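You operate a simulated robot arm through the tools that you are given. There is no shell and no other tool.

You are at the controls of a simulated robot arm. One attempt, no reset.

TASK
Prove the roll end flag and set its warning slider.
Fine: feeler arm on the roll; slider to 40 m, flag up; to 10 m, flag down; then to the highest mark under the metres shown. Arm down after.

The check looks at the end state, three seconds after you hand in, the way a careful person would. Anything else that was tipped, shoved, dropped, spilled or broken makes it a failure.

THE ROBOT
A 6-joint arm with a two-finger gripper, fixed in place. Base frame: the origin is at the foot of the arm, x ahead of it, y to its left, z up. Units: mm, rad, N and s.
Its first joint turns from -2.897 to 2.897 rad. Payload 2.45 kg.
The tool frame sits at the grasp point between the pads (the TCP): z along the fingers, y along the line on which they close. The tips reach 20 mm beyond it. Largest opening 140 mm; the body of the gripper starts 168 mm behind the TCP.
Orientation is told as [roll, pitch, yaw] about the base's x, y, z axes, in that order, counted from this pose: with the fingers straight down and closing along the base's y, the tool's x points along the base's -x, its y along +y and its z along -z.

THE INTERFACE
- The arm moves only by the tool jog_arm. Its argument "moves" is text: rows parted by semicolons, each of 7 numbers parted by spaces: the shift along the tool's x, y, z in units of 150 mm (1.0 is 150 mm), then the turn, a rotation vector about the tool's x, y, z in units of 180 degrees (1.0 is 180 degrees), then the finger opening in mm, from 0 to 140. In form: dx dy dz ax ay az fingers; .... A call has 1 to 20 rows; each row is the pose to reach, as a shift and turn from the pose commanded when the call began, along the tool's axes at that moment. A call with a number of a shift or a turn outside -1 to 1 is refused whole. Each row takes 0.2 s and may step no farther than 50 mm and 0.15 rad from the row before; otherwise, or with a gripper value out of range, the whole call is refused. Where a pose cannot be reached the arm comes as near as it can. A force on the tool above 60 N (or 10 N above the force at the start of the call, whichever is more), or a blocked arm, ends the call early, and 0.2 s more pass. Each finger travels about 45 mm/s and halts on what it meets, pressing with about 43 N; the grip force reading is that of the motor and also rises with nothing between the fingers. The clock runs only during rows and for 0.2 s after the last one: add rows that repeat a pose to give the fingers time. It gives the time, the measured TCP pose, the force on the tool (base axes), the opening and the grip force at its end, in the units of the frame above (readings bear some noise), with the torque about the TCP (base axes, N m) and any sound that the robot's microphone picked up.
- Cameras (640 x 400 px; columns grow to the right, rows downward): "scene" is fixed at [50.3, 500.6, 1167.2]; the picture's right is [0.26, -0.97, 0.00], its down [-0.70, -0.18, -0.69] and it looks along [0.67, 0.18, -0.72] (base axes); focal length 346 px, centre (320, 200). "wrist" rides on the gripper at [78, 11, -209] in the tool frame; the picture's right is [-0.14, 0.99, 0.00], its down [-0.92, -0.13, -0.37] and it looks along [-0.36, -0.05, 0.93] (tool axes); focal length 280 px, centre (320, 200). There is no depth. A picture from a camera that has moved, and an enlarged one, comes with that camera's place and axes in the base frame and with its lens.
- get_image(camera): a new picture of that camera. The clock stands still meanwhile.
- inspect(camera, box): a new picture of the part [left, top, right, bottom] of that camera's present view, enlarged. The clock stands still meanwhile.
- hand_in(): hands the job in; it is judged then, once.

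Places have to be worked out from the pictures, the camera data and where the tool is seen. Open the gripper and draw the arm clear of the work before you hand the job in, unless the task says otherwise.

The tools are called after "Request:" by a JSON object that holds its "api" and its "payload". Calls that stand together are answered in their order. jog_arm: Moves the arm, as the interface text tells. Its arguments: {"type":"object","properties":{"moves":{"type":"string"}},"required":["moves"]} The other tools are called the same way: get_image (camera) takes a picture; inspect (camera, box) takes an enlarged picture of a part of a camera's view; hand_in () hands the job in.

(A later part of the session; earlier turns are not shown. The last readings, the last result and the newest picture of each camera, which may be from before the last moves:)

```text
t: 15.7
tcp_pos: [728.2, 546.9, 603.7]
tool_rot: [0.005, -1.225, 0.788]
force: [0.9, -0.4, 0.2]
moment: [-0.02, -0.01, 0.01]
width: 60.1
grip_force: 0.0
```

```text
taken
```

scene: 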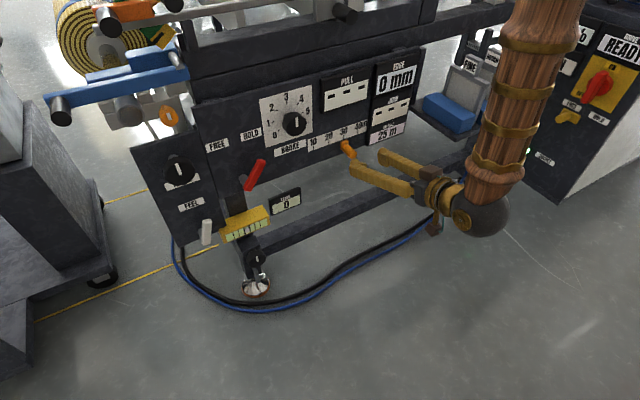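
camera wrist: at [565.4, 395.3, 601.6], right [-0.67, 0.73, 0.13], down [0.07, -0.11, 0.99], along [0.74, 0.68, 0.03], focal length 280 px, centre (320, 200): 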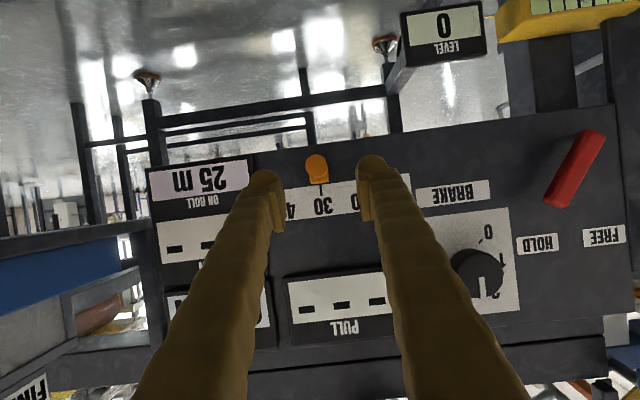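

The knob is at t≈133, z≈569, TCP at t≈128. I shift 5 mm right and move forward along the tool so the fingers straddle the knob (tips ~ n 999), still open.

Request:
{"api": "jog_arm", "payload": {"moves": "0 -0.033 0.0 0 0 0 60; 0.007 -0.033 0.187 0 0 0 60; 0.014 -0.033 0.374 0 0 0 60; 0.021 -0.033 0.561 0 0 0 60; 0.021 -0.033 0.561 0 0 0 60"}}

Request:
{"api": "inspect", "payload": {"camera": "wrist", "box": [160, 60, 480, 260]}}

Request:
{"api": "inspect", "payload": {"camera": "scene", "box": [280, 100, 440, 200]}}

```text
t: 16.9
tcp_pos: [787.7, 596.6, 570.6]
tool_rot: [0.004, -1.222, 0.789]
force: [-0.7, 0.1, 0.8]
moment: [0.0, 0.02, 0.05]
width: 60.0
grip_force: 0.0
```

```text
2.00 times, centred on (320, 160) of wrist
camera zoom: at [624.2, 445.4, 569.2], right [-0.67, 0.73, 0.13], down [0.07, -0.11, 0.99], along [0.74, 0.68, 0.03], focal length 561 px, centre (320, 280)
```

zoom: 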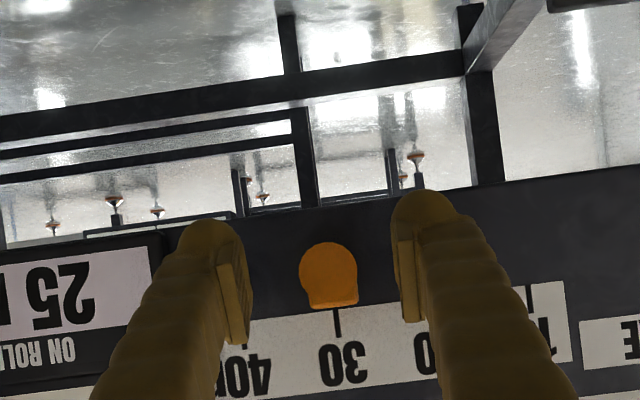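

```text
4.00 times, centred on (360, 150) of scene
camera zoom: at [50.3, 500.6, 1167.2], right [0.26, -0.97, 0.0], down [-0.7, -0.18, -0.69], along [0.67, 0.18, -0.72], focal length 1383 px, centre (160, 400)
```

zoom: 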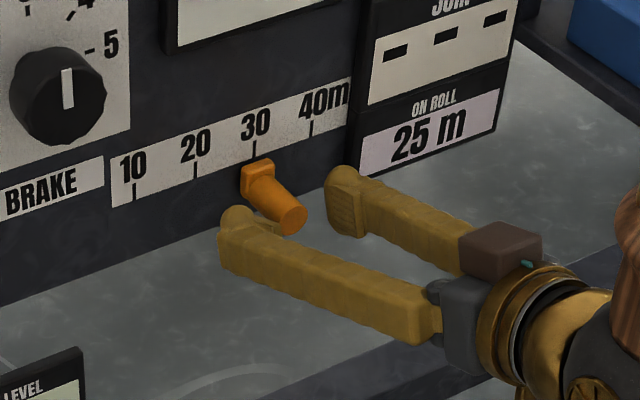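

Fingers straddle the orange knob cleanly. I'll close to 30 mm (not yet gripping) and check centring.

Request:
{"api": "jog_arm", "payload": {"moves": "0 0 0 0 0 0 30; 0 0 0 0 0 0 30; 0 0 0 0 0 0 30"}}

Request:
{"api": "inspect", "payload": {"camera": "wrist", "box": [240, 100, 400, 200]}}

Request:
{"api": "inspect", "payload": {"camera": "scene", "box": [310, 120, 390, 170]}}

```text
t: 17.7
tcp_pos: [787.1, 595.7, 571.2]
tool_rot: [0.004, -1.222, 0.791]
force: [-0.3, -0.3, 0.5]
moment: [0.0, -0.03, -0.02]
width: 29.9
grip_force: 0.0
```

```text
4.00 times, centred on (320, 150) of wrist
camera zoom: at [624.2, 445.3, 569.3], right [-0.67, 0.73, 0.13], down [0.07, -0.11, 0.99], along [0.74, 0.68, 0.03], focal length 1122 px, centre (320, 400)
```

zoom: 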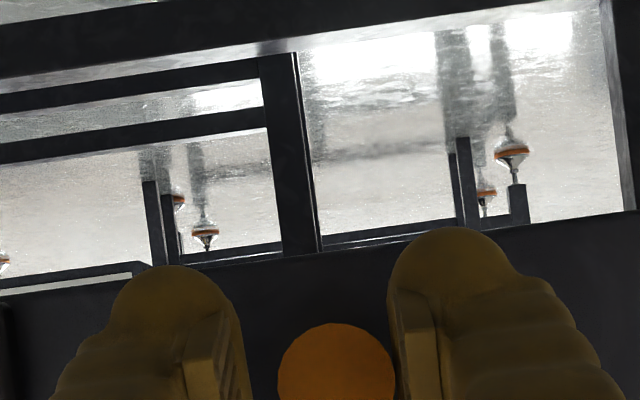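

```text
8.00 times, centred on (350, 145) of scene
camera zoom: at [50.3, 500.6, 1167.2], right [0.26, -0.97, 0.0], down [-0.7, -0.18, -0.69], along [0.67, 0.18, -0.72], focal length 2766 px, centre (80, 640)
```

zoom: 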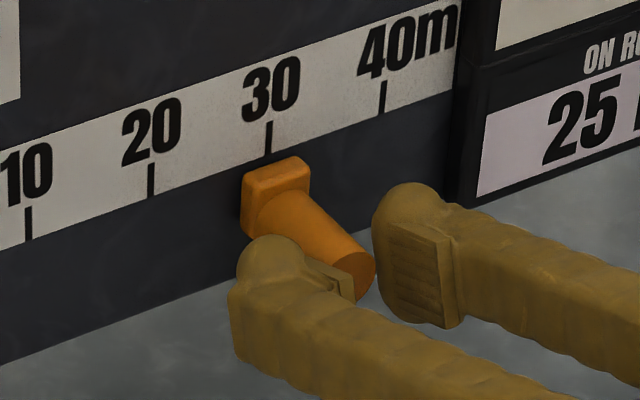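

The knob is ~4 mm toward the machine's left of the finger centre. I shift 4 mm (tool +y) and then close on the knob.

Request:
{"api": "jog_arm", "payload": {"moves": "0 0.027 0 0 0 0 30; 0 0.027 0 0 0 0 26; 0 0.027 0 0 0 0 20; 0 0.027 0 0 0 0 20"}}

Request:
{"api": "inspect", "payload": {"camera": "scene", "box": [310, 120, 390, 170]}}

```text
t: 18.7
tcp_pos: [785.8, 599.8, 570.7]
tool_rot: [0.002, -1.224, 0.791]
force: [0.4, 1.3, -0.2]
moment: [-0.03, 0.03, 0.03]
width: 22.6
grip_force: 38.0
```

```text
8.00 times, centred on (350, 145) of scene
camera zoom: at [50.3, 500.6, 1167.2], right [0.26, -0.97, 0.0], down [-0.7, -0.18, -0.69], along [0.67, 0.18, -0.72], focal length 2766 px, centre (80, 640)
```

zoom: 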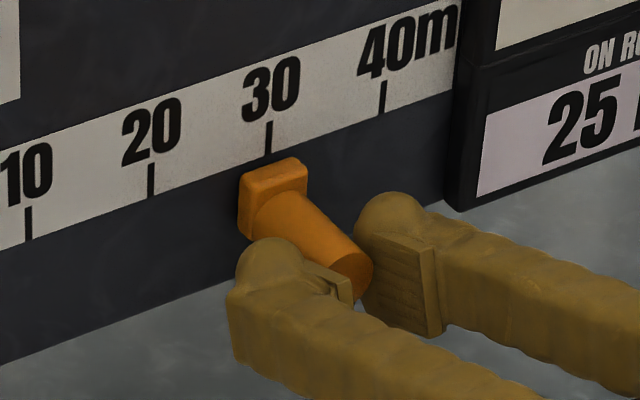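

Gripped (22.6 mm, 38 N) with the slider still at 30. I drag it right toward 40 by 46 mm in small steps.

Request:
{"api": "jog_arm", "payload": {"moves": "0 -0.04 0 0 0 0 20; 0 -0.08 0 0 0 0 20; 0 -0.12 0 0 0 0 20; 0 -0.16 0 0 0 0 20; 0 -0.2 0 0 0 0 20; 0 -0.24 0 0 0 0 20; 0 -0.28 0 0 0 0 20; 0 -0.307 0 0 0 0 20; 0 -0.307 0 0 0 0 20"}}

Request:
{"api": "inspect", "payload": {"camera": "scene", "box": [310, 120, 390, 170]}}

Request:
{"api": "inspect", "payload": {"camera": "wrist", "box": [160, 100, 480, 300]}}

Request:
{"api": "get_image", "payload": {"camera": "scene"}}

Request:
{"api": "inspect", "payload": {"camera": "scene", "box": [0, 0, 300, 2]}}

```text
t: 20.7
tcp_pos: [818.5, 566.4, 570.2]
tool_rot: [0.006, -1.223, 0.788]
force: [7.3, 6.9, -2.2]
moment: [-0.06, 0.05, -0.01]
width: 22.2
grip_force: 45.0
```

```text
8.00 times, centred on (350, 145) of scene
camera zoom: at [50.3, 500.6, 1167.2], right [0.26, -0.97, 0.0], down [-0.7, -0.18, -0.69], along [0.67, 0.18, -0.72], focal length 2766 px, centre (80, 640)
```

zoom: 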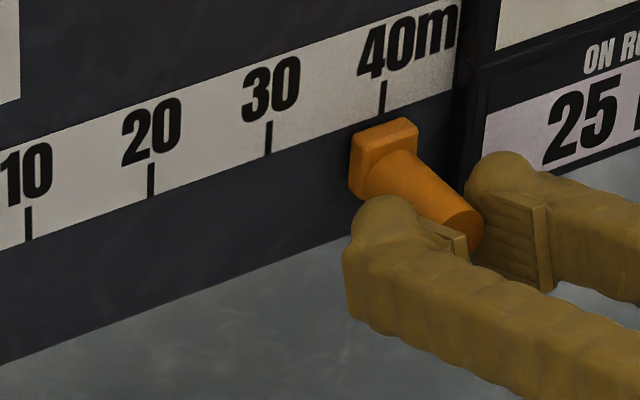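

```text
2.00 times, centred on (320, 200) of wrist
camera zoom: at [654.1, 415.0, 568.5], right [-0.67, 0.73, 0.13], down [0.07, -0.11, 0.99], along [0.74, 0.68, 0.03], focal length 561 px, centre (320, 200)
```

zoom: 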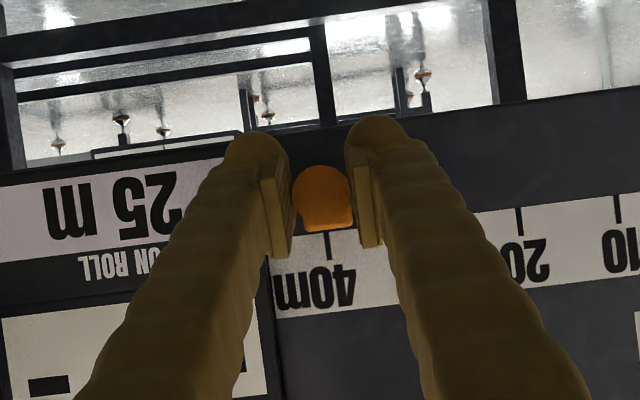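

```text
taken
```

scene: 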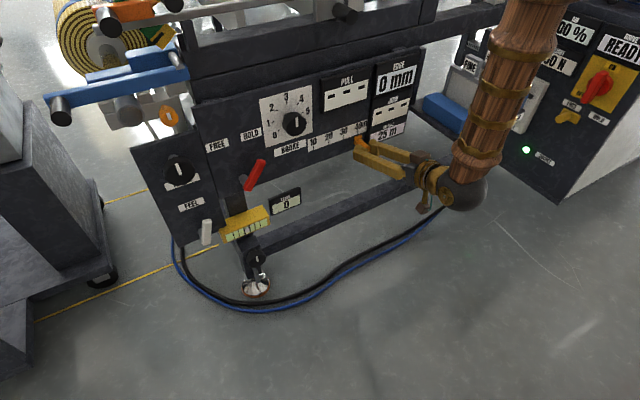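

```text
2.13 times, centred on (150, 1) of scene
camera zoom: at [50.3, 500.6, 1167.2], right [0.26, -0.97, 0.0], down [-0.7, -0.18, -0.69], along [0.67, 0.18, -0.72], focal length 738 px, centre (683, 624)
```

zoom: 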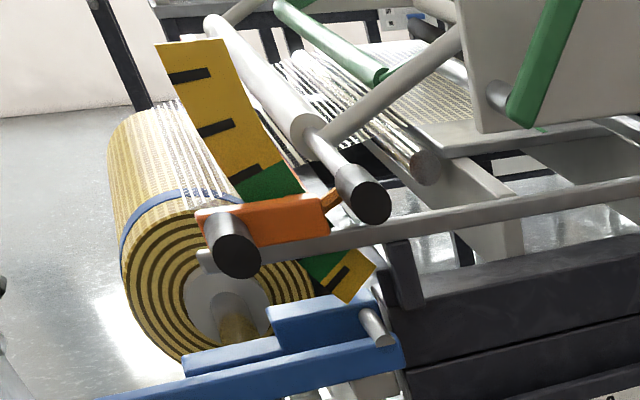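

Slider is about 2 mm short of the 40 tick. I move the last 2 mm and then look everywhere for the flag.

Request:
{"api": "jog_arm", "payload": {"moves": "0 -0.007 0 0 0 0 20; 0 -0.014 0 0 0 0 20; 0 -0.014 0 0 0 0 20; 0 -0.014 0 0 0 0 20; 0 -0.014 0 0 0 0 20"}}

Request:
{"api": "inspect", "payload": {"camera": "scene", "box": [310, 120, 390, 170]}}

Request:
{"api": "inspect", "payload": {"camera": "scene", "box": [0, 0, 640, 2]}}

Request:
{"api": "inspect", "payload": {"camera": "scene", "box": [0, 0, 200, 125]}}

Request:
{"api": "inspect", "payload": {"camera": "wrist", "box": [638, 0, 640, 400]}}

Request:
{"api": "inspect", "payload": {"camera": "wrist", "box": [0, 0, 2, 400]}}

```text
t: 21.9
tcp_pos: [819.1, 565.4, 570.4]
tool_rot: [0.004, -1.222, 0.788]
force: [16.5, 20.7, -21.0]
moment: [-0.18, 0.18, 0.01]
width: 22.2
grip_force: 45.2
```

```text
8.00 times, centred on (350, 145) of scene
camera zoom: at [50.3, 500.6, 1167.2], right [0.26, -0.97, 0.0], down [-0.7, -0.18, -0.69], along [0.67, 0.18, -0.72], focal length 2766 px, centre (80, 640)
```

zoom: 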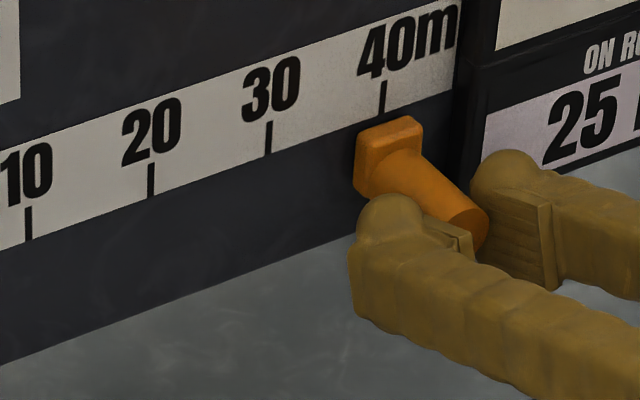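

```text
1.00 times, centred on (320, 1) of scene (not enlarged: the box is as wide or as high as the picture)
camera zoom: at [50.3, 500.6, 1167.2], right [0.26, -0.97, 0.0], down [-0.7, -0.18, -0.69], along [0.67, 0.18, -0.72], focal length 346 px, centre (320, 399)
```

zoom: 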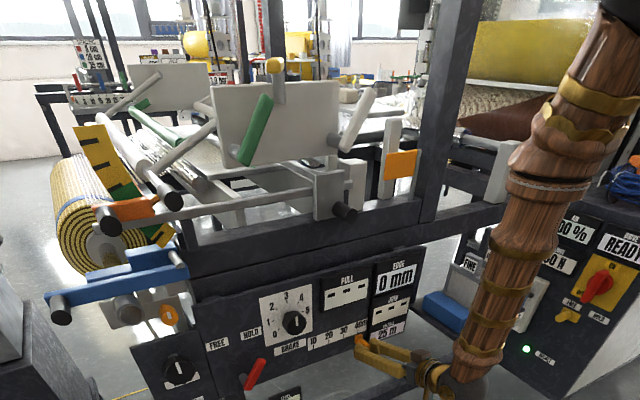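

```text
3.20 times, centred on (100, 62) of scene
camera zoom: at [50.3, 500.6, 1167.2], right [0.26, -0.97, 0.0], down [-0.7, -0.18, -0.69], along [0.67, 0.18, -0.72], focal length 1106 px, centre (1024, 640)
```

zoom: 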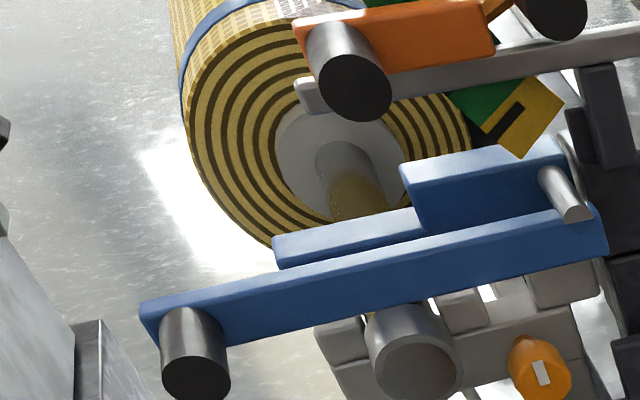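

```text
1.00 times, centred on (639, 200) of wrist (not enlarged: the box is as wide or as high as the picture)
camera zoom: at [655.4, 413.4, 568.7], right [-0.67, 0.73, 0.13], down [0.07, -0.11, 0.99], along [0.74, 0.68, 0.03], focal length 280 px, centre (1, 200)
```

zoom: 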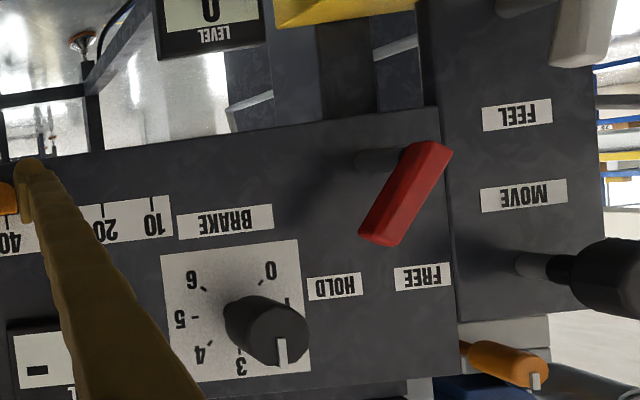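

```text
1.00 times, centred on (1, 200) of wrist (not enlarged: the box is as wide or as high as the picture)
camera zoom: at [655.4, 413.4, 568.7], right [-0.67, 0.73, 0.13], down [0.07, -0.11, 0.99], along [0.74, 0.68, 0.03], focal length 280 px, centre (639, 200)
```

zoom: 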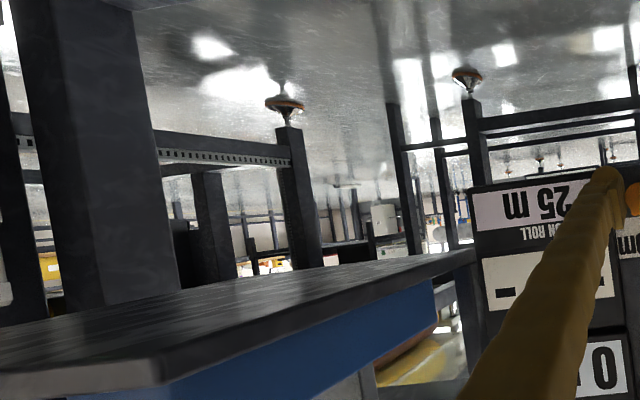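

An orange flag has risen beside the grey post on top of the machine (before it was just a thin blade hanging there), so flag is up at 40 m. I zoom on it to document, and relax the grip to 25 mm since forces on the tool grew to ~34 N.

Request:
{"api": "inspect", "payload": {"camera": "scene", "box": [340, 0, 480, 2]}}

Request:
{"api": "jog_arm", "payload": {"moves": "0 0 0 0 0 0 25; 0 0 0 0 0 0 25; 0 0 0 0 0 0 25"}}

Request:
{"api": "inspect", "payload": {"camera": "wrist", "box": [160, 100, 480, 300]}}

```text
4.57 times, centred on (410, 1) of scene
camera zoom: at [50.3, 500.6, 1167.2], right [0.26, -0.97, 0.0], down [-0.7, -0.18, -0.69], along [0.67, 0.18, -0.72], focal length 1580 px, centre (-91, 1110)
```

zoom: 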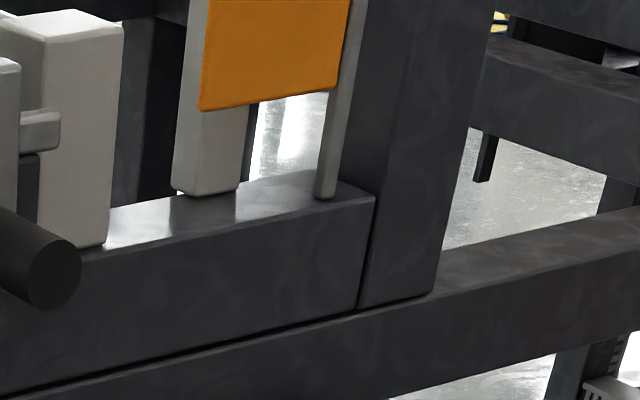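

```text
t: 22.7
tcp_pos: [818.5, 565.5, 571.9]
tool_rot: [0.005, -1.224, 0.789]
force: [-0.2, 0.2, -0.3]
moment: [0.01, 0.03, 0.01]
width: 25.0
grip_force: 0.1
```

```text
2.00 times, centred on (320, 200) of wrist
camera zoom: at [655.4, 413.3, 569.3], right [-0.67, 0.73, 0.13], down [0.07, -0.11, 0.99], along [0.74, 0.68, 0.03], focal length 561 px, centre (320, 200)
```

zoom: 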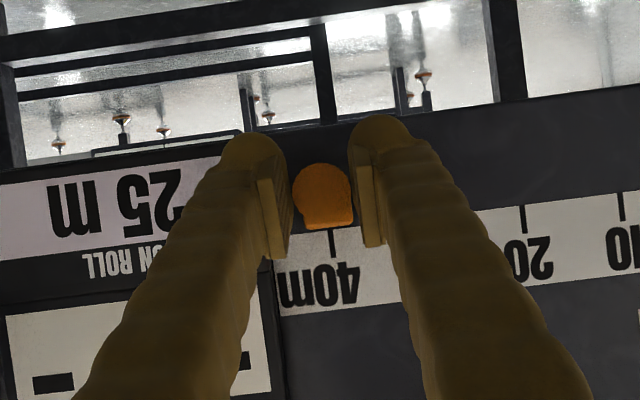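

Flag confirmed up, slider on the 40 tick and no load on the tool. Now I drag the slider left toward 10 with the loose 25 mm straddle, in ~8 mm steps.

Request:
{"api": "jog_arm", "payload": {"moves": "0 0.053 0 0 0 0 25; 0 0.105 0 0 0 0 25; 0 0.158 0 0 0 0 25; 0 0.21 0 0 0 0 25; 0 0.263 0 0 0 0 25; 0 0.316 0 0 0 0 25; 0 0.368 0 0 0 0 25; 0 0.421 0 0 0 0 25; 0 0.473 0 0 0 0 25; 0 0.526 0 0 0 0 25; 0 0.579 0 0 0 0 25; 0 0.631 0 0 0 0 25; 0 0.684 0 0 0 0 25; 0 0.736 0 0 0 0 25; 0 0.789 0 0 0 0 25; 0 0.842 0 0 0 0 25; 0 0.894 0 0 0 0 25; 0 0.94 0 0 0 0 25; 0 0.94 0 0 0 0 25"}}

Request:
{"api": "inspect", "payload": {"camera": "wrist", "box": [160, 100, 480, 300]}}

Request:
{"api": "inspect", "payload": {"camera": "scene", "box": [280, 110, 380, 172]}}

Request:
{"api": "inspect", "payload": {"camera": "scene", "box": [0, 0, 640, 2]}}

```text
t: 26.7
tcp_pos: [717.3, 663.3, 571.7]
tool_rot: [0.006, -1.222, 0.79]
force: [0.2, -0.2, 0.2]
moment: [0.01, 0.03, -0.01]
width: 25.3
grip_force: 0.5
```

```text
2.00 times, centred on (320, 200) of wrist
camera zoom: at [554.6, 512.2, 569.4], right [-0.67, 0.73, 0.13], down [0.07, -0.11, 0.99], along [0.74, 0.68, 0.03], focal length 561 px, centre (320, 200)
```

zoom: 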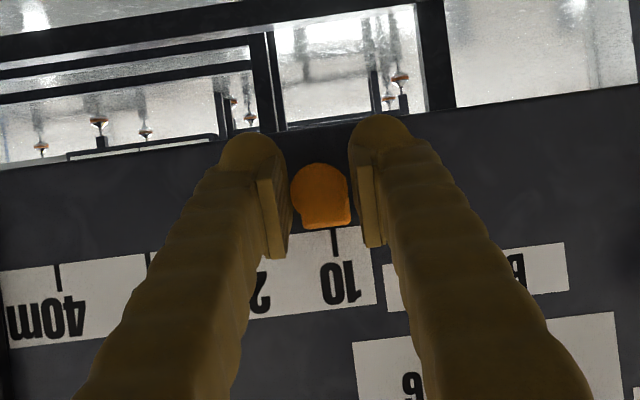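

```text
6.40 times, centred on (330, 141) of scene
camera zoom: at [50.3, 500.6, 1167.2], right [0.26, -0.97, 0.0], down [-0.7, -0.18, -0.69], along [0.67, 0.18, -0.72], focal length 2213 px, centre (256, 578)
```

zoom: 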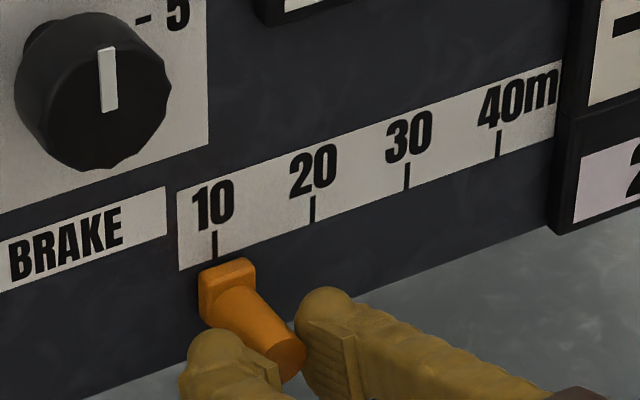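

```text
1.00 times, centred on (320, 1) of scene (not enlarged: the box is as wide or as high as the picture)
camera zoom: at [50.3, 500.6, 1167.2], right [0.26, -0.97, 0.0], down [-0.7, -0.18, -0.69], along [0.67, 0.18, -0.72], focal length 346 px, centre (320, 399)
```

zoom: 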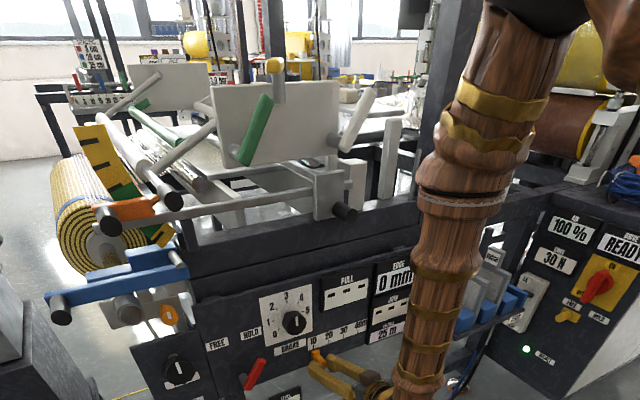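

Orange flag is no longer visible beside the post (flag down), and the slider is ~3 mm short of the 10 tick. I move the last 3.5 mm and re-check both.

Request:
{"api": "jog_arm", "payload": {"moves": "0 0.012 0 0 0 0 25; 0 0.0233 0 0 0 0 25; 0 0.0233 0 0 0 0 25; 0 0.0233 0 0 0 0 25; 0 0.0233 0 0 0 0 25"}}

Request:
{"api": "inspect", "payload": {"camera": "wrist", "box": [160, 100, 480, 300]}}

Request:
{"api": "inspect", "payload": {"camera": "scene", "box": [280, 110, 380, 172]}}

Request:
{"api": "inspect", "payload": {"camera": "scene", "box": [340, 0, 480, 2]}}

```text
t: 27.9
tcp_pos: [715.8, 665.1, 571.2]
tool_rot: [0.006, -1.224, 0.788]
force: [0.3, -1.4, 0.9]
moment: [0.01, -0.01, -0.01]
width: 26.0
grip_force: 0.8
```

```text
2.00 times, centred on (320, 200) of wrist
camera zoom: at [552.3, 513.8, 569.1], right [-0.67, 0.73, 0.13], down [0.07, -0.11, 0.99], along [0.74, 0.68, 0.03], focal length 561 px, centre (320, 200)
```

zoom: 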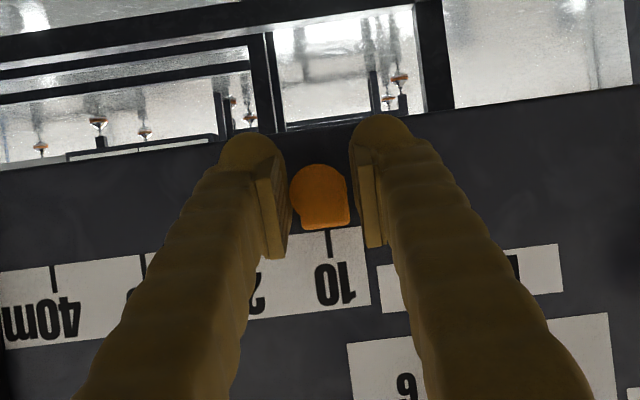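

```text
6.40 times, centred on (330, 141) of scene
camera zoom: at [50.3, 500.6, 1167.2], right [0.26, -0.97, 0.0], down [-0.7, -0.18, -0.69], along [0.67, 0.18, -0.72], focal length 2213 px, centre (256, 578)
```

zoom: 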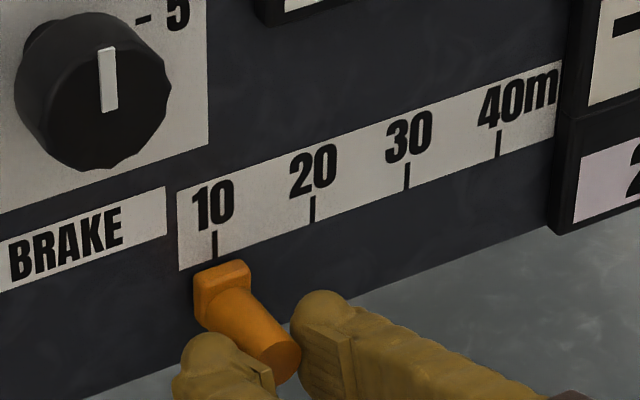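

```text
4.57 times, centred on (410, 1) of scene
camera zoom: at [50.3, 500.6, 1167.2], right [0.26, -0.97, 0.0], down [-0.7, -0.18, -0.69], along [0.67, 0.18, -0.72], focal length 1580 px, centre (-91, 1110)
```

zoom: 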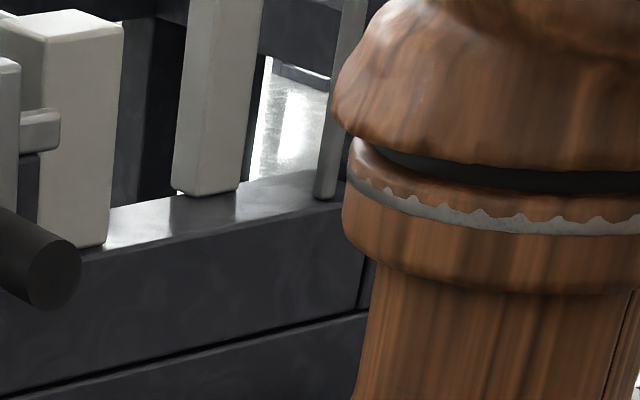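

Flag is down. The slider is within ~1 mm of the 10 tick; I push 2 mm more to sit exactly on it, watching force.

Request:
{"api": "jog_arm", "payload": {"moves": "0 0.007 0 0 0 0 25; 0 0.0133 0 0 0 0 25; 0 0.0133 0 0 0 0 25; 0 0.0133 0 0 0 0 25"}}

Request:
{"api": "inspect", "payload": {"camera": "wrist", "box": [240, 150, 400, 250]}}

Request:
{"api": "inspect", "payload": {"camera": "scene", "box": [290, 120, 350, 160]}}

```text
t: 28.9
tcp_pos: [714.3, 667.6, 570.3]
tool_rot: [0.004, -1.224, 0.789]
force: [5.5, -3.5, 1.8]
moment: [0.01, -0.02, -0.07]
width: 29.9
grip_force: 3.6
```

```text
4.00 times, centred on (320, 200) of wrist
camera zoom: at [550.8, 515.7, 568.6], right [-0.67, 0.73, 0.13], down [0.07, -0.12, 0.99], along [0.74, 0.68, 0.03], focal length 1122 px, centre (320, 200)
```

zoom: 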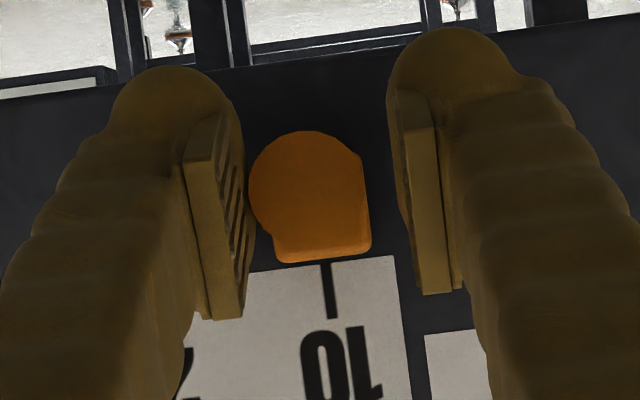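

```text
10.00 times, centred on (320, 140) of scene
camera zoom: at [50.3, 500.6, 1167.2], right [0.26, -0.97, 0.0], down [-0.7, -0.18, -0.69], along [0.67, 0.18, -0.72], focal length 3457 px, centre (320, 800)
```

zoom: 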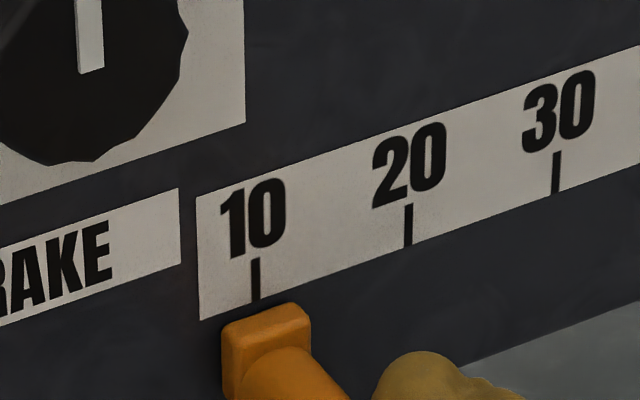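

The slider is at its end stop exactly at 10 with flag down. Now I recentre, grip the knob and drag it 48 mm right to the 20 mark (highest mark under 25 m).

Request:
{"api": "jog_arm", "payload": {"moves": "0 -0.0167 0 0 0 0 28; 0 -0.0167 0 0 0 0 20; 0 -0.0167 0 0 0 0 20; 0 -0.0167 0 0 0 0 20; 0 -0.057 0 0 0 0 20; 0 -0.097 0 0 0 0 20; 0 -0.137 0 0 0 0 20; 0 -0.177 0 0 0 0 20; 0 -0.217 0 0 0 0 20; 0 -0.257 0 0 0 0 20; 0 -0.297 0 0 0 0 20; 0 -0.327 0 0 0 0 20; 0 -0.327 0 0 0 0 20; 0 -0.327 0 0 0 0 20"}}

Request:
{"api": "inspect", "payload": {"camera": "wrist", "box": [240, 150, 400, 250]}}

Request:
{"api": "inspect", "payload": {"camera": "scene", "box": [300, 120, 360, 160]}}

```text
t: 31.9
tcp_pos: [750.6, 634.2, 570.7]
tool_rot: [0.006, -1.222, 0.79]
force: [8.6, 9.0, -31.5]
moment: [-0.31, 0.29, -0.03]
width: 22.5
grip_force: 45.3
```

```text
4.00 times, centred on (320, 200) of wrist
camera zoom: at [586.7, 481.6, 569.0], right [-0.67, 0.73, 0.13], down [0.07, -0.11, 0.99], along [0.74, 0.68, 0.03], focal length 1122 px, centre (320, 200)
```

zoom: 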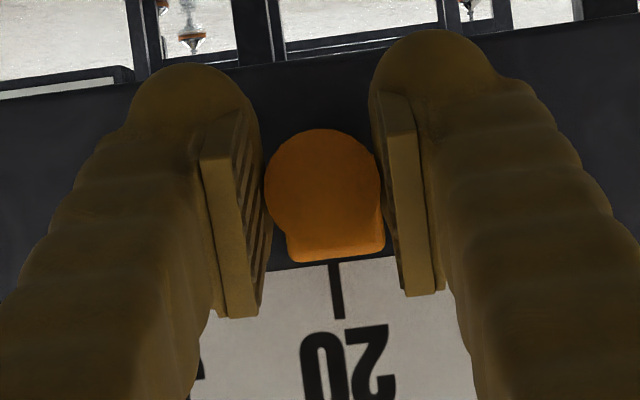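

```text
10.00 times, centred on (330, 140) of scene
camera zoom: at [50.3, 500.6, 1167.2], right [0.26, -0.97, 0.0], down [-0.7, -0.18, -0.69], along [0.67, 0.18, -0.72], focal length 3457 px, centre (220, 800)
```

zoom: 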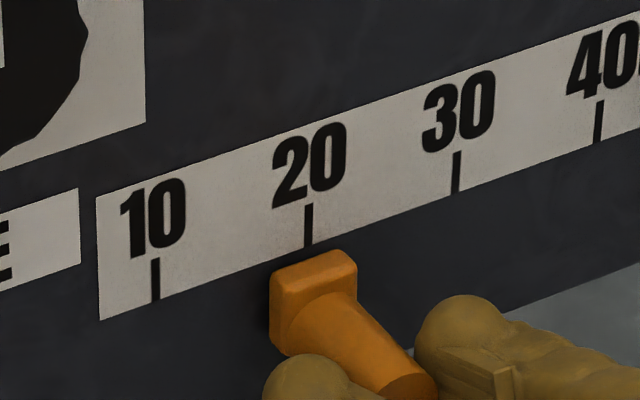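

The slider is ~1 mm short of the 20 tick. I nudge 1.2 mm and check again before releasing.

Request:
{"api": "jog_arm", "payload": {"moves": "0 -0.004 0 0 0 0 20; 0 -0.008 0 0 0 0 20; 0 -0.008 0 0 0 0 20; 0 -0.008 0 0 0 0 20"}}

Request:
{"api": "inspect", "payload": {"camera": "scene", "box": [300, 120, 360, 160]}}

Request:
{"api": "inspect", "payload": {"camera": "wrist", "box": [240, 150, 400, 250]}}

```text
t: 32.9
tcp_pos: [751.5, 632.5, 570.8]
tool_rot: [0.006, -1.226, 0.791]
force: [18.2, 18.4, -19.2]
moment: [-0.1, 0.13, -0.03]
width: 22.6
grip_force: 44.6
```

```text
10.00 times, centred on (330, 140) of scene
camera zoom: at [50.3, 500.6, 1167.2], right [0.26, -0.97, 0.0], down [-0.7, -0.18, -0.69], along [0.67, 0.18, -0.72], focal length 3457 px, centre (220, 800)
```

zoom: 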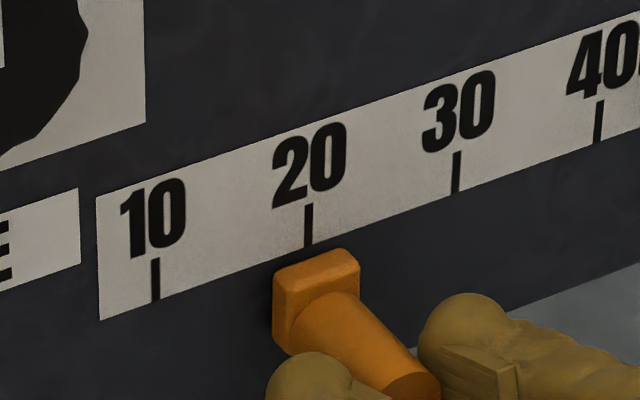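

```text
4.00 times, centred on (320, 200) of wrist
camera zoom: at [587.2, 480.8, 568.7], right [-0.67, 0.73, 0.13], down [0.07, -0.12, 0.99], along [0.74, 0.68, 0.03], focal length 1122 px, centre (320, 200)
```

zoom: 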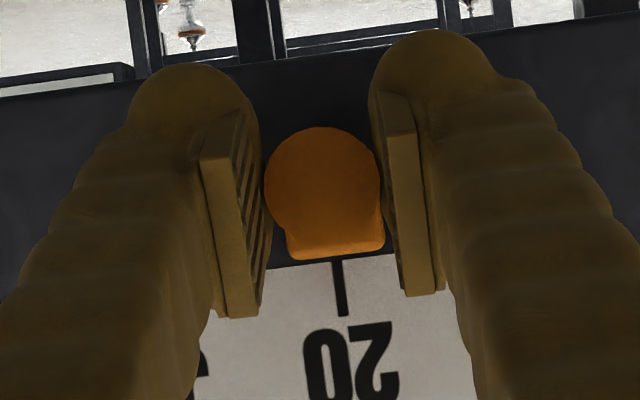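

The slider is now on the 20 tick in both views. I open the fingers to 60 and retreat straight back along the tool axis.

Request:
{"api": "jog_arm", "payload": {"moves": "0 0 0 0 0 0 40; 0 0 0 0 0 0 60; 0 0 0 0 0 0 60; 0 0 -0.2 0 0 0 60; 0 0 -0.4 0 0 0 60; 0 0 -0.6 0 0 0 60"}}

Request:
{"api": "get_image", "payload": {"camera": "wrist"}}

Request:
{"api": "inspect", "payload": {"camera": "scene", "box": [290, 110, 390, 172]}}

Request:
{"api": "inspect", "payload": {"camera": "scene", "box": [0, 0, 640, 2]}}

```text
t: 34.3
tcp_pos: [693.8, 571.0, 602.5]
tool_rot: [0.006, -1.224, 0.789]
force: [-0.6, 0.0, -0.7]
moment: [0.01, -0.04, 0.02]
width: 60.1
grip_force: 0.1
```

```text
taken
camera wrist: at [529.7, 418.6, 600.8], right [-0.67, 0.73, 0.13], down [0.07, -0.12, 0.99], along [0.74, 0.68, 0.03], focal length 280 px, centre (320, 200)
```

wrist: 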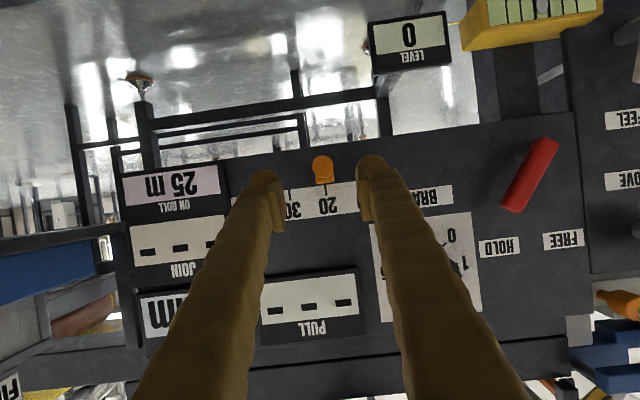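

```text
6.40 times, centred on (340, 141) of scene
camera zoom: at [50.3, 500.6, 1167.2], right [0.26, -0.97, 0.0], down [-0.7, -0.18, -0.69], along [0.67, 0.18, -0.72], focal length 2213 px, centre (192, 578)
```

zoom: 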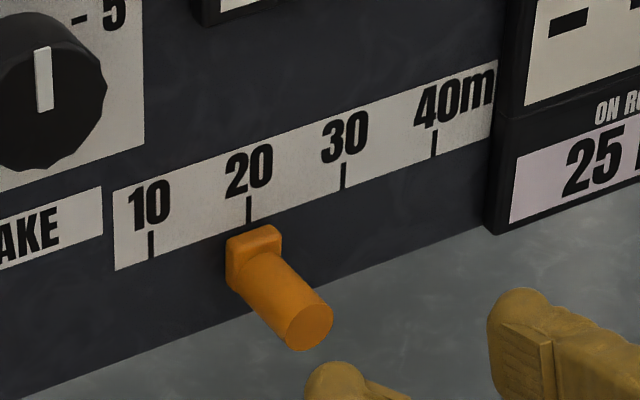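

```text
1.00 times, centred on (320, 1) of scene (not enlarged: the box is as wide or as high as the picture)
camera zoom: at [50.3, 500.6, 1167.2], right [0.26, -0.97, 0.0], down [-0.7, -0.18, -0.69], along [0.67, 0.18, -0.72], focal length 346 px, centre (320, 399)
```

zoom: 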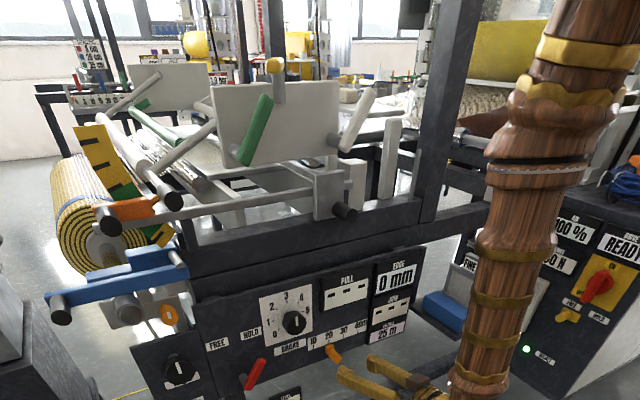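

Slider rests at 20, reading 25 m, flag down. Now I go back left to the FEEL lever (fingers closing), this time to its right side, to put the feeler arm down again.

Request:
{"api": "jog_arm", "payload": {"moves": "0 0.238 0 0 0 0 0; 0 0.475 0 0 0 0 0; 0 0.713 0 0 0 0 0; 0 0.95 0 0 0 0 0"}}

Request:
{"api": "jog_arm", "payload": {"moves": "0.05 0.238 0.018 0 0 0 0; 0.1 0.475 0.035 0 0 0 0; 0.15 0.713 0.053 0 0 0 0; 0.2 0.95 0.07 0 0 0 0; 0.2 0.95 0.07 0 0 0 0"}}

Request:
{"api": "get_image", "payload": {"camera": "wrist"}}

```text
t: 35.3
tcp_pos: [590.9, 672.2, 600.5]
tool_rot: [0.003, -1.225, 0.792]
force: [-0.1, 0.4, 0.0]
moment: [0.0, 0.01, 0.02]
width: 0.2
grip_force: 22.1
```

```text
t: 36.5
tcp_pos: [484.8, 770.3, 571.1]
tool_rot: [0.005, -1.224, 0.79]
force: [0.8, 0.1, 0.2]
moment: [0.0, -0.03, -0.02]
width: 0.0
grip_force: 29.5
```

```text
taken
camera wrist: at [320.8, 619.0, 567.6], right [-0.67, 0.73, 0.13], down [0.07, -0.11, 0.99], along [0.74, 0.68, 0.03], focal length 280 px, centre (320, 200)
```

wrist: 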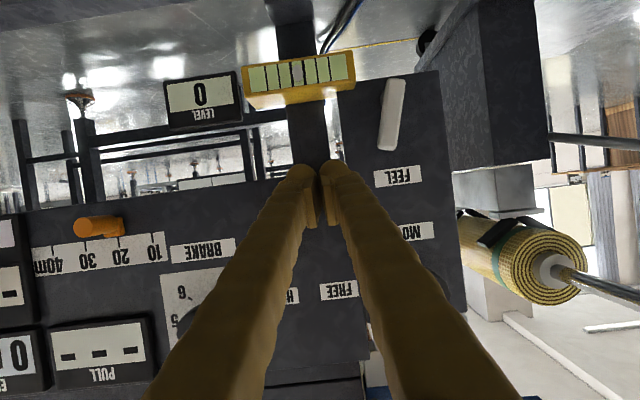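

Enlarging the lever and level block from here to get accurate clearances.

Request:
{"api": "inspect", "payload": {"camera": "wrist", "box": [300, 50, 460, 150]}}

```text
4.00 times, centred on (380, 100) of wrist
camera zoom: at [320.8, 619.0, 567.6], right [-0.67, 0.73, 0.13], down [0.07, -0.11, 0.99], along [0.74, 0.68, 0.03], focal length 1122 px, centre (80, 600)
```

zoom: 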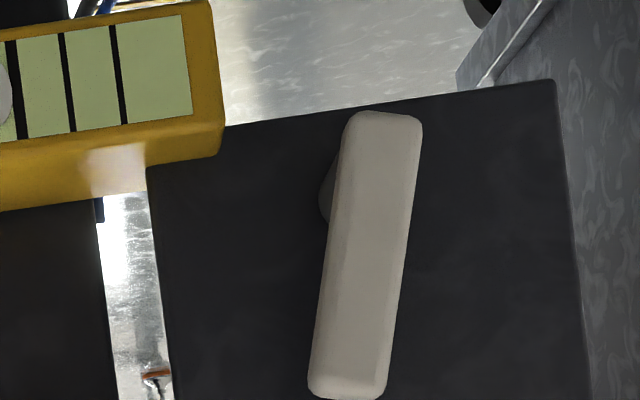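

Lever upper end is now at t≈-281, z≈525, with free space on its right (level block top is ~z 440, well below). I move in with closed fingers on its right side: TCP to t≈-222, n≈988, z≈513.

Request:
{"api": "jog_arm", "payload": {"moves": "0.157 0.133 0.057 0 0 0 0; 0.15 0.133 0.289 0 0 0 0; 0.142 0.133 0.527 0 0 0 0; 0.135 0.133 0.759 0 0 0 0; 0.135 0.133 0.759 0 0 0 0"}}

Request:
{"api": "inspect", "payload": {"camera": "wrist", "box": [160, 50, 480, 250]}}

```text
t: 37.7
tcp_pos: [542.4, 853.1, 512.7]
tool_rot: [0.004, -1.224, 0.791]
force: [0.4, -0.4, -0.2]
moment: [0.0, 0.0, 0.01]
width: 0.0
grip_force: 29.7
```

```text
2.00 times, centred on (320, 150) of wrist
camera zoom: at [378.7, 701.5, 510.6], right [-0.67, 0.73, 0.13], down [0.07, -0.11, 0.99], along [0.74, 0.68, 0.03], focal length 561 px, centre (320, 300)
```

zoom: 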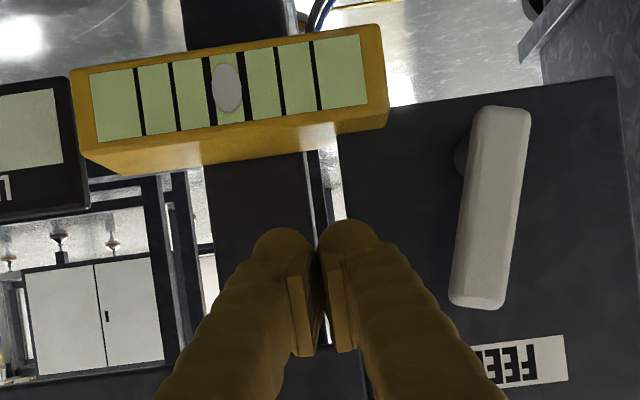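

Fingers are right of the lever with the level block clear below. I push left (tool +y) 50 mm in 5 mm steps.

Request:
{"api": "jog_arm", "payload": {"moves": "0 0.033 0 0 0 0 0; 0 0.067 0 0 0 0 0; 0 0.1 0 0 0 0 0; 0 0.133 0 0 0 0 0; 0 0.167 0 0 0 0 0; 0 0.2 0 0 0 0 0; 0 0.233 0 0 0 0 0; 0 0.267 0 0 0 0 0; 0 0.3 0 0 0 0 0; 0 0.333 0 0 0 0 0"}}

Request:
{"api": "inspect", "payload": {"camera": "wrist", "box": [160, 50, 480, 250]}}

```text
t: 39.9
tcp_pos: [507.7, 892.1, 512.3]
tool_rot: [0.006, -1.224, 0.789]
force: [1.5, -1.0, 2.7]
moment: [0.01, -0.01, -0.01]
width: 0.1
grip_force: 29.3
```

```text
2.00 times, centred on (320, 150) of wrist
camera zoom: at [344.4, 740.1, 510.2], right [-0.67, 0.73, 0.13], down [0.07, -0.11, 0.99], along [0.74, 0.68, 0.03], focal length 561 px, centre (320, 300)
```

zoom: 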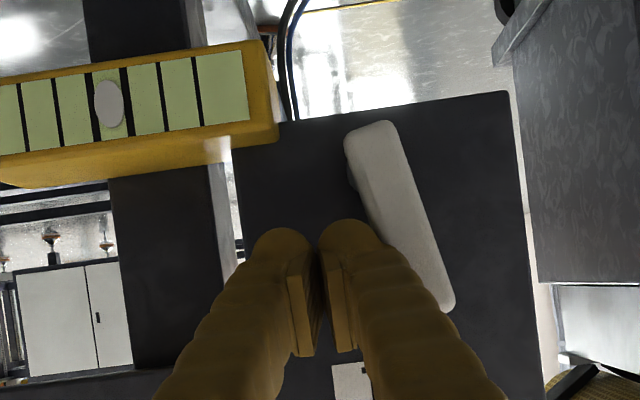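

The lever has swung left (~11° past vertical); original was ~20°. I continue in 3 mm steps until it meets its stop.

Request:
{"api": "jog_arm", "payload": {"moves": "0 0.02 0 0 0 0 0; 0 0.04 0 0 0 0 0; 0 0.06 0 0 0 0 0; 0 0.08 0 0 0 0 0; 0 0.1 0 0 0 0 0"}}

Request:
{"api": "inspect", "payload": {"camera": "wrist", "box": [160, 50, 480, 250]}}

```text
t: 40.9
tcp_pos: [504.6, 895.9, 512.0]
tool_rot: [0.002, -1.224, 0.784]
force: [4.4, -8.7, 6.1]
moment: [0.02, 0.0, 0.04]
width: 0.0
grip_force: 29.0
stopped in row 5: the force on the tool passed its limit at 66 N (the readings are from after the stop); the commanded pose is now the measured one
```

```text
2.00 times, centred on (320, 150) of wrist
camera zoom: at [339.6, 745.7, 509.5], right [-0.67, 0.73, 0.13], down [0.07, -0.11, 0.99], along [0.74, 0.67, 0.03], focal length 561 px, centre (320, 300)
```

zoom: 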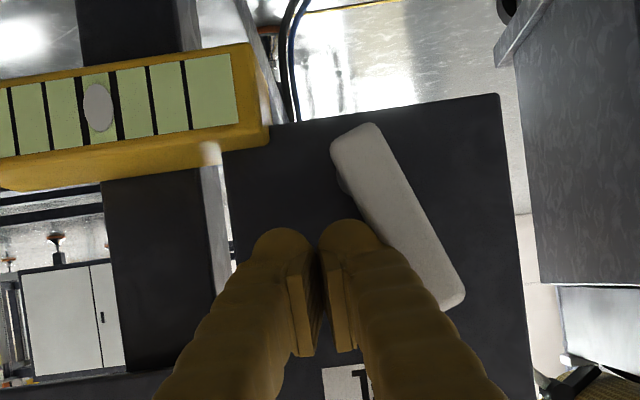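

The lever is at its left stop again (same tilt as at the start). I back off to the right and retreat.

Request:
{"api": "jog_arm", "payload": {"moves": "0 -0.06 0 0 0 0 0; 0 -0.13 0 0 0 0 0; 0 -0.13 -0.2 0 0 0 0; 0 -0.13 -0.4 0 0 0 0; 0 -0.13 -0.6 0 0 0 0; 0 -0.13 -0.8 0 0 0 0"}}

Request:
{"api": "get_image", "payload": {"camera": "wrist"}}

Request:
{"api": "inspect", "payload": {"camera": "scene", "box": [0, 0, 640, 2]}}

```text
t: 42.3
tcp_pos: [439.8, 800.6, 551.0]
tool_rot: [0.002, -1.223, 0.784]
force: [0.0, 0.0, 0.8]
moment: [-0.01, 0.02, 0.02]
width: 0.2
grip_force: 29.7
```

```text
taken
camera wrist: at [274.3, 651.5, 549.6], right [-0.67, 0.73, 0.13], down [0.07, -0.11, 0.99], along [0.74, 0.67, 0.03], focal length 280 px, centre (320, 200)
```

wrist: 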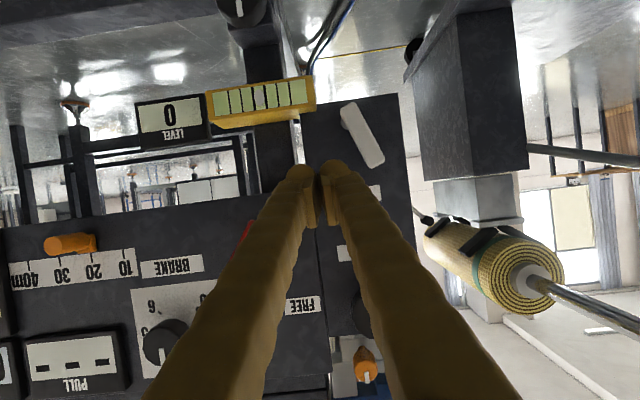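

```text
1.00 times, centred on (320, 1) of scene (not enlarged: the box is as wide or as high as the picture)
camera zoom: at [50.3, 500.6, 1167.2], right [0.26, -0.97, 0.0], down [-0.7, -0.18, -0.69], along [0.67, 0.18, -0.72], focal length 346 px, centre (320, 399)
```

zoom: 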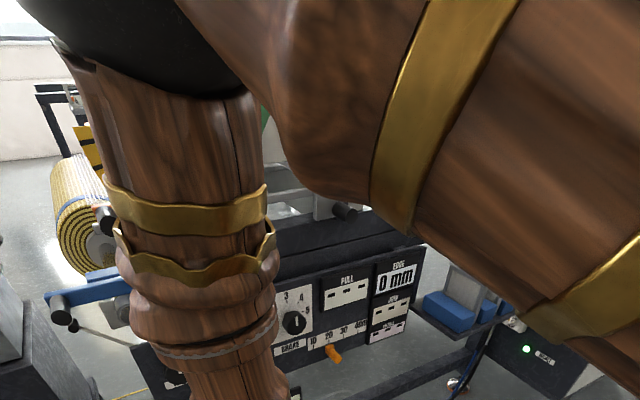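

Lever and feeler roller are back in the down position. I now draw the arm away (up/right/back), opening the gripper.

Request:
{"api": "jog_arm", "payload": {"moves": "-0.125 -0.187 -0.046 0 0 0 140; -0.251 -0.373 -0.091 0 0 0 140; -0.376 -0.56 -0.137 0 0 0 140; -0.502 -0.746 -0.182 0 0 0 140; -0.627 -0.933 -0.228 0 0 0 140"}}

Request:
{"api": "jog_arm", "payload": {"moves": "0.02 -0.187 -0.064 0 0.0417 0 140; 0.04 -0.373 -0.128 0 0.0833 0 140; 0.06 -0.56 -0.193 0 0.125 0 140; 0.08 -0.746 -0.257 0 0.1667 0 140; 0.08 -0.933 -0.257 0 0.1667 0 140"}}

Request:
{"api": "get_image", "payload": {"camera": "wrist"}}

Request:
{"api": "get_image", "payload": {"camera": "scene"}}

```text
t: 43.5
tcp_pos: [535.1, 702.4, 654.0]
tool_rot: [0.001, -1.223, 0.786]
force: [-0.5, -0.5, -0.2]
moment: [-0.03, 0.03, 0.01]
width: 105.7
grip_force: 0.0
```

```text
t: 44.7
tcp_pos: [609.0, 576.2, 657.4]
tool_rot: [0.001, -0.698, 0.785]
force: [-0.3, -0.1, -0.5]
moment: [-0.01, 0.01, 0.01]
width: 140.0
grip_force: 0.0
```

```text
taken
camera wrist: at [464.2, 445.7, 766.5], right [-0.63, 0.77, 0.09], down [0.42, 0.24, 0.87], along [0.66, 0.59, -0.48], focal length 280 px, centre (320, 200)
```

wrist: 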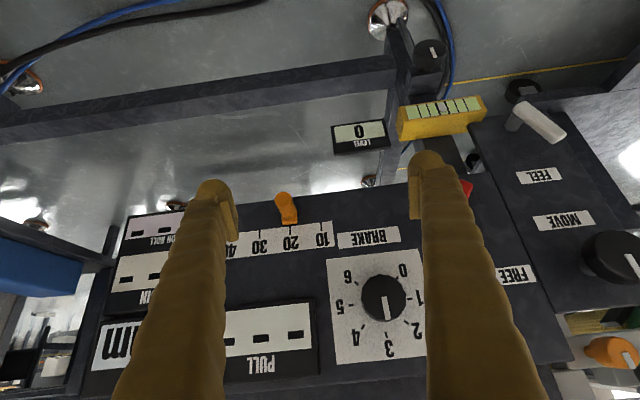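

```text
taken
```

scene: 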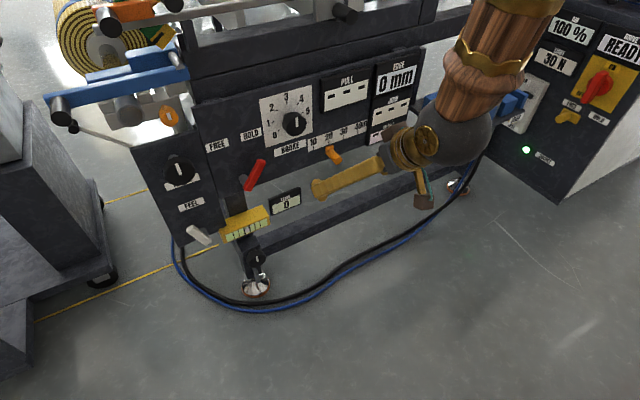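

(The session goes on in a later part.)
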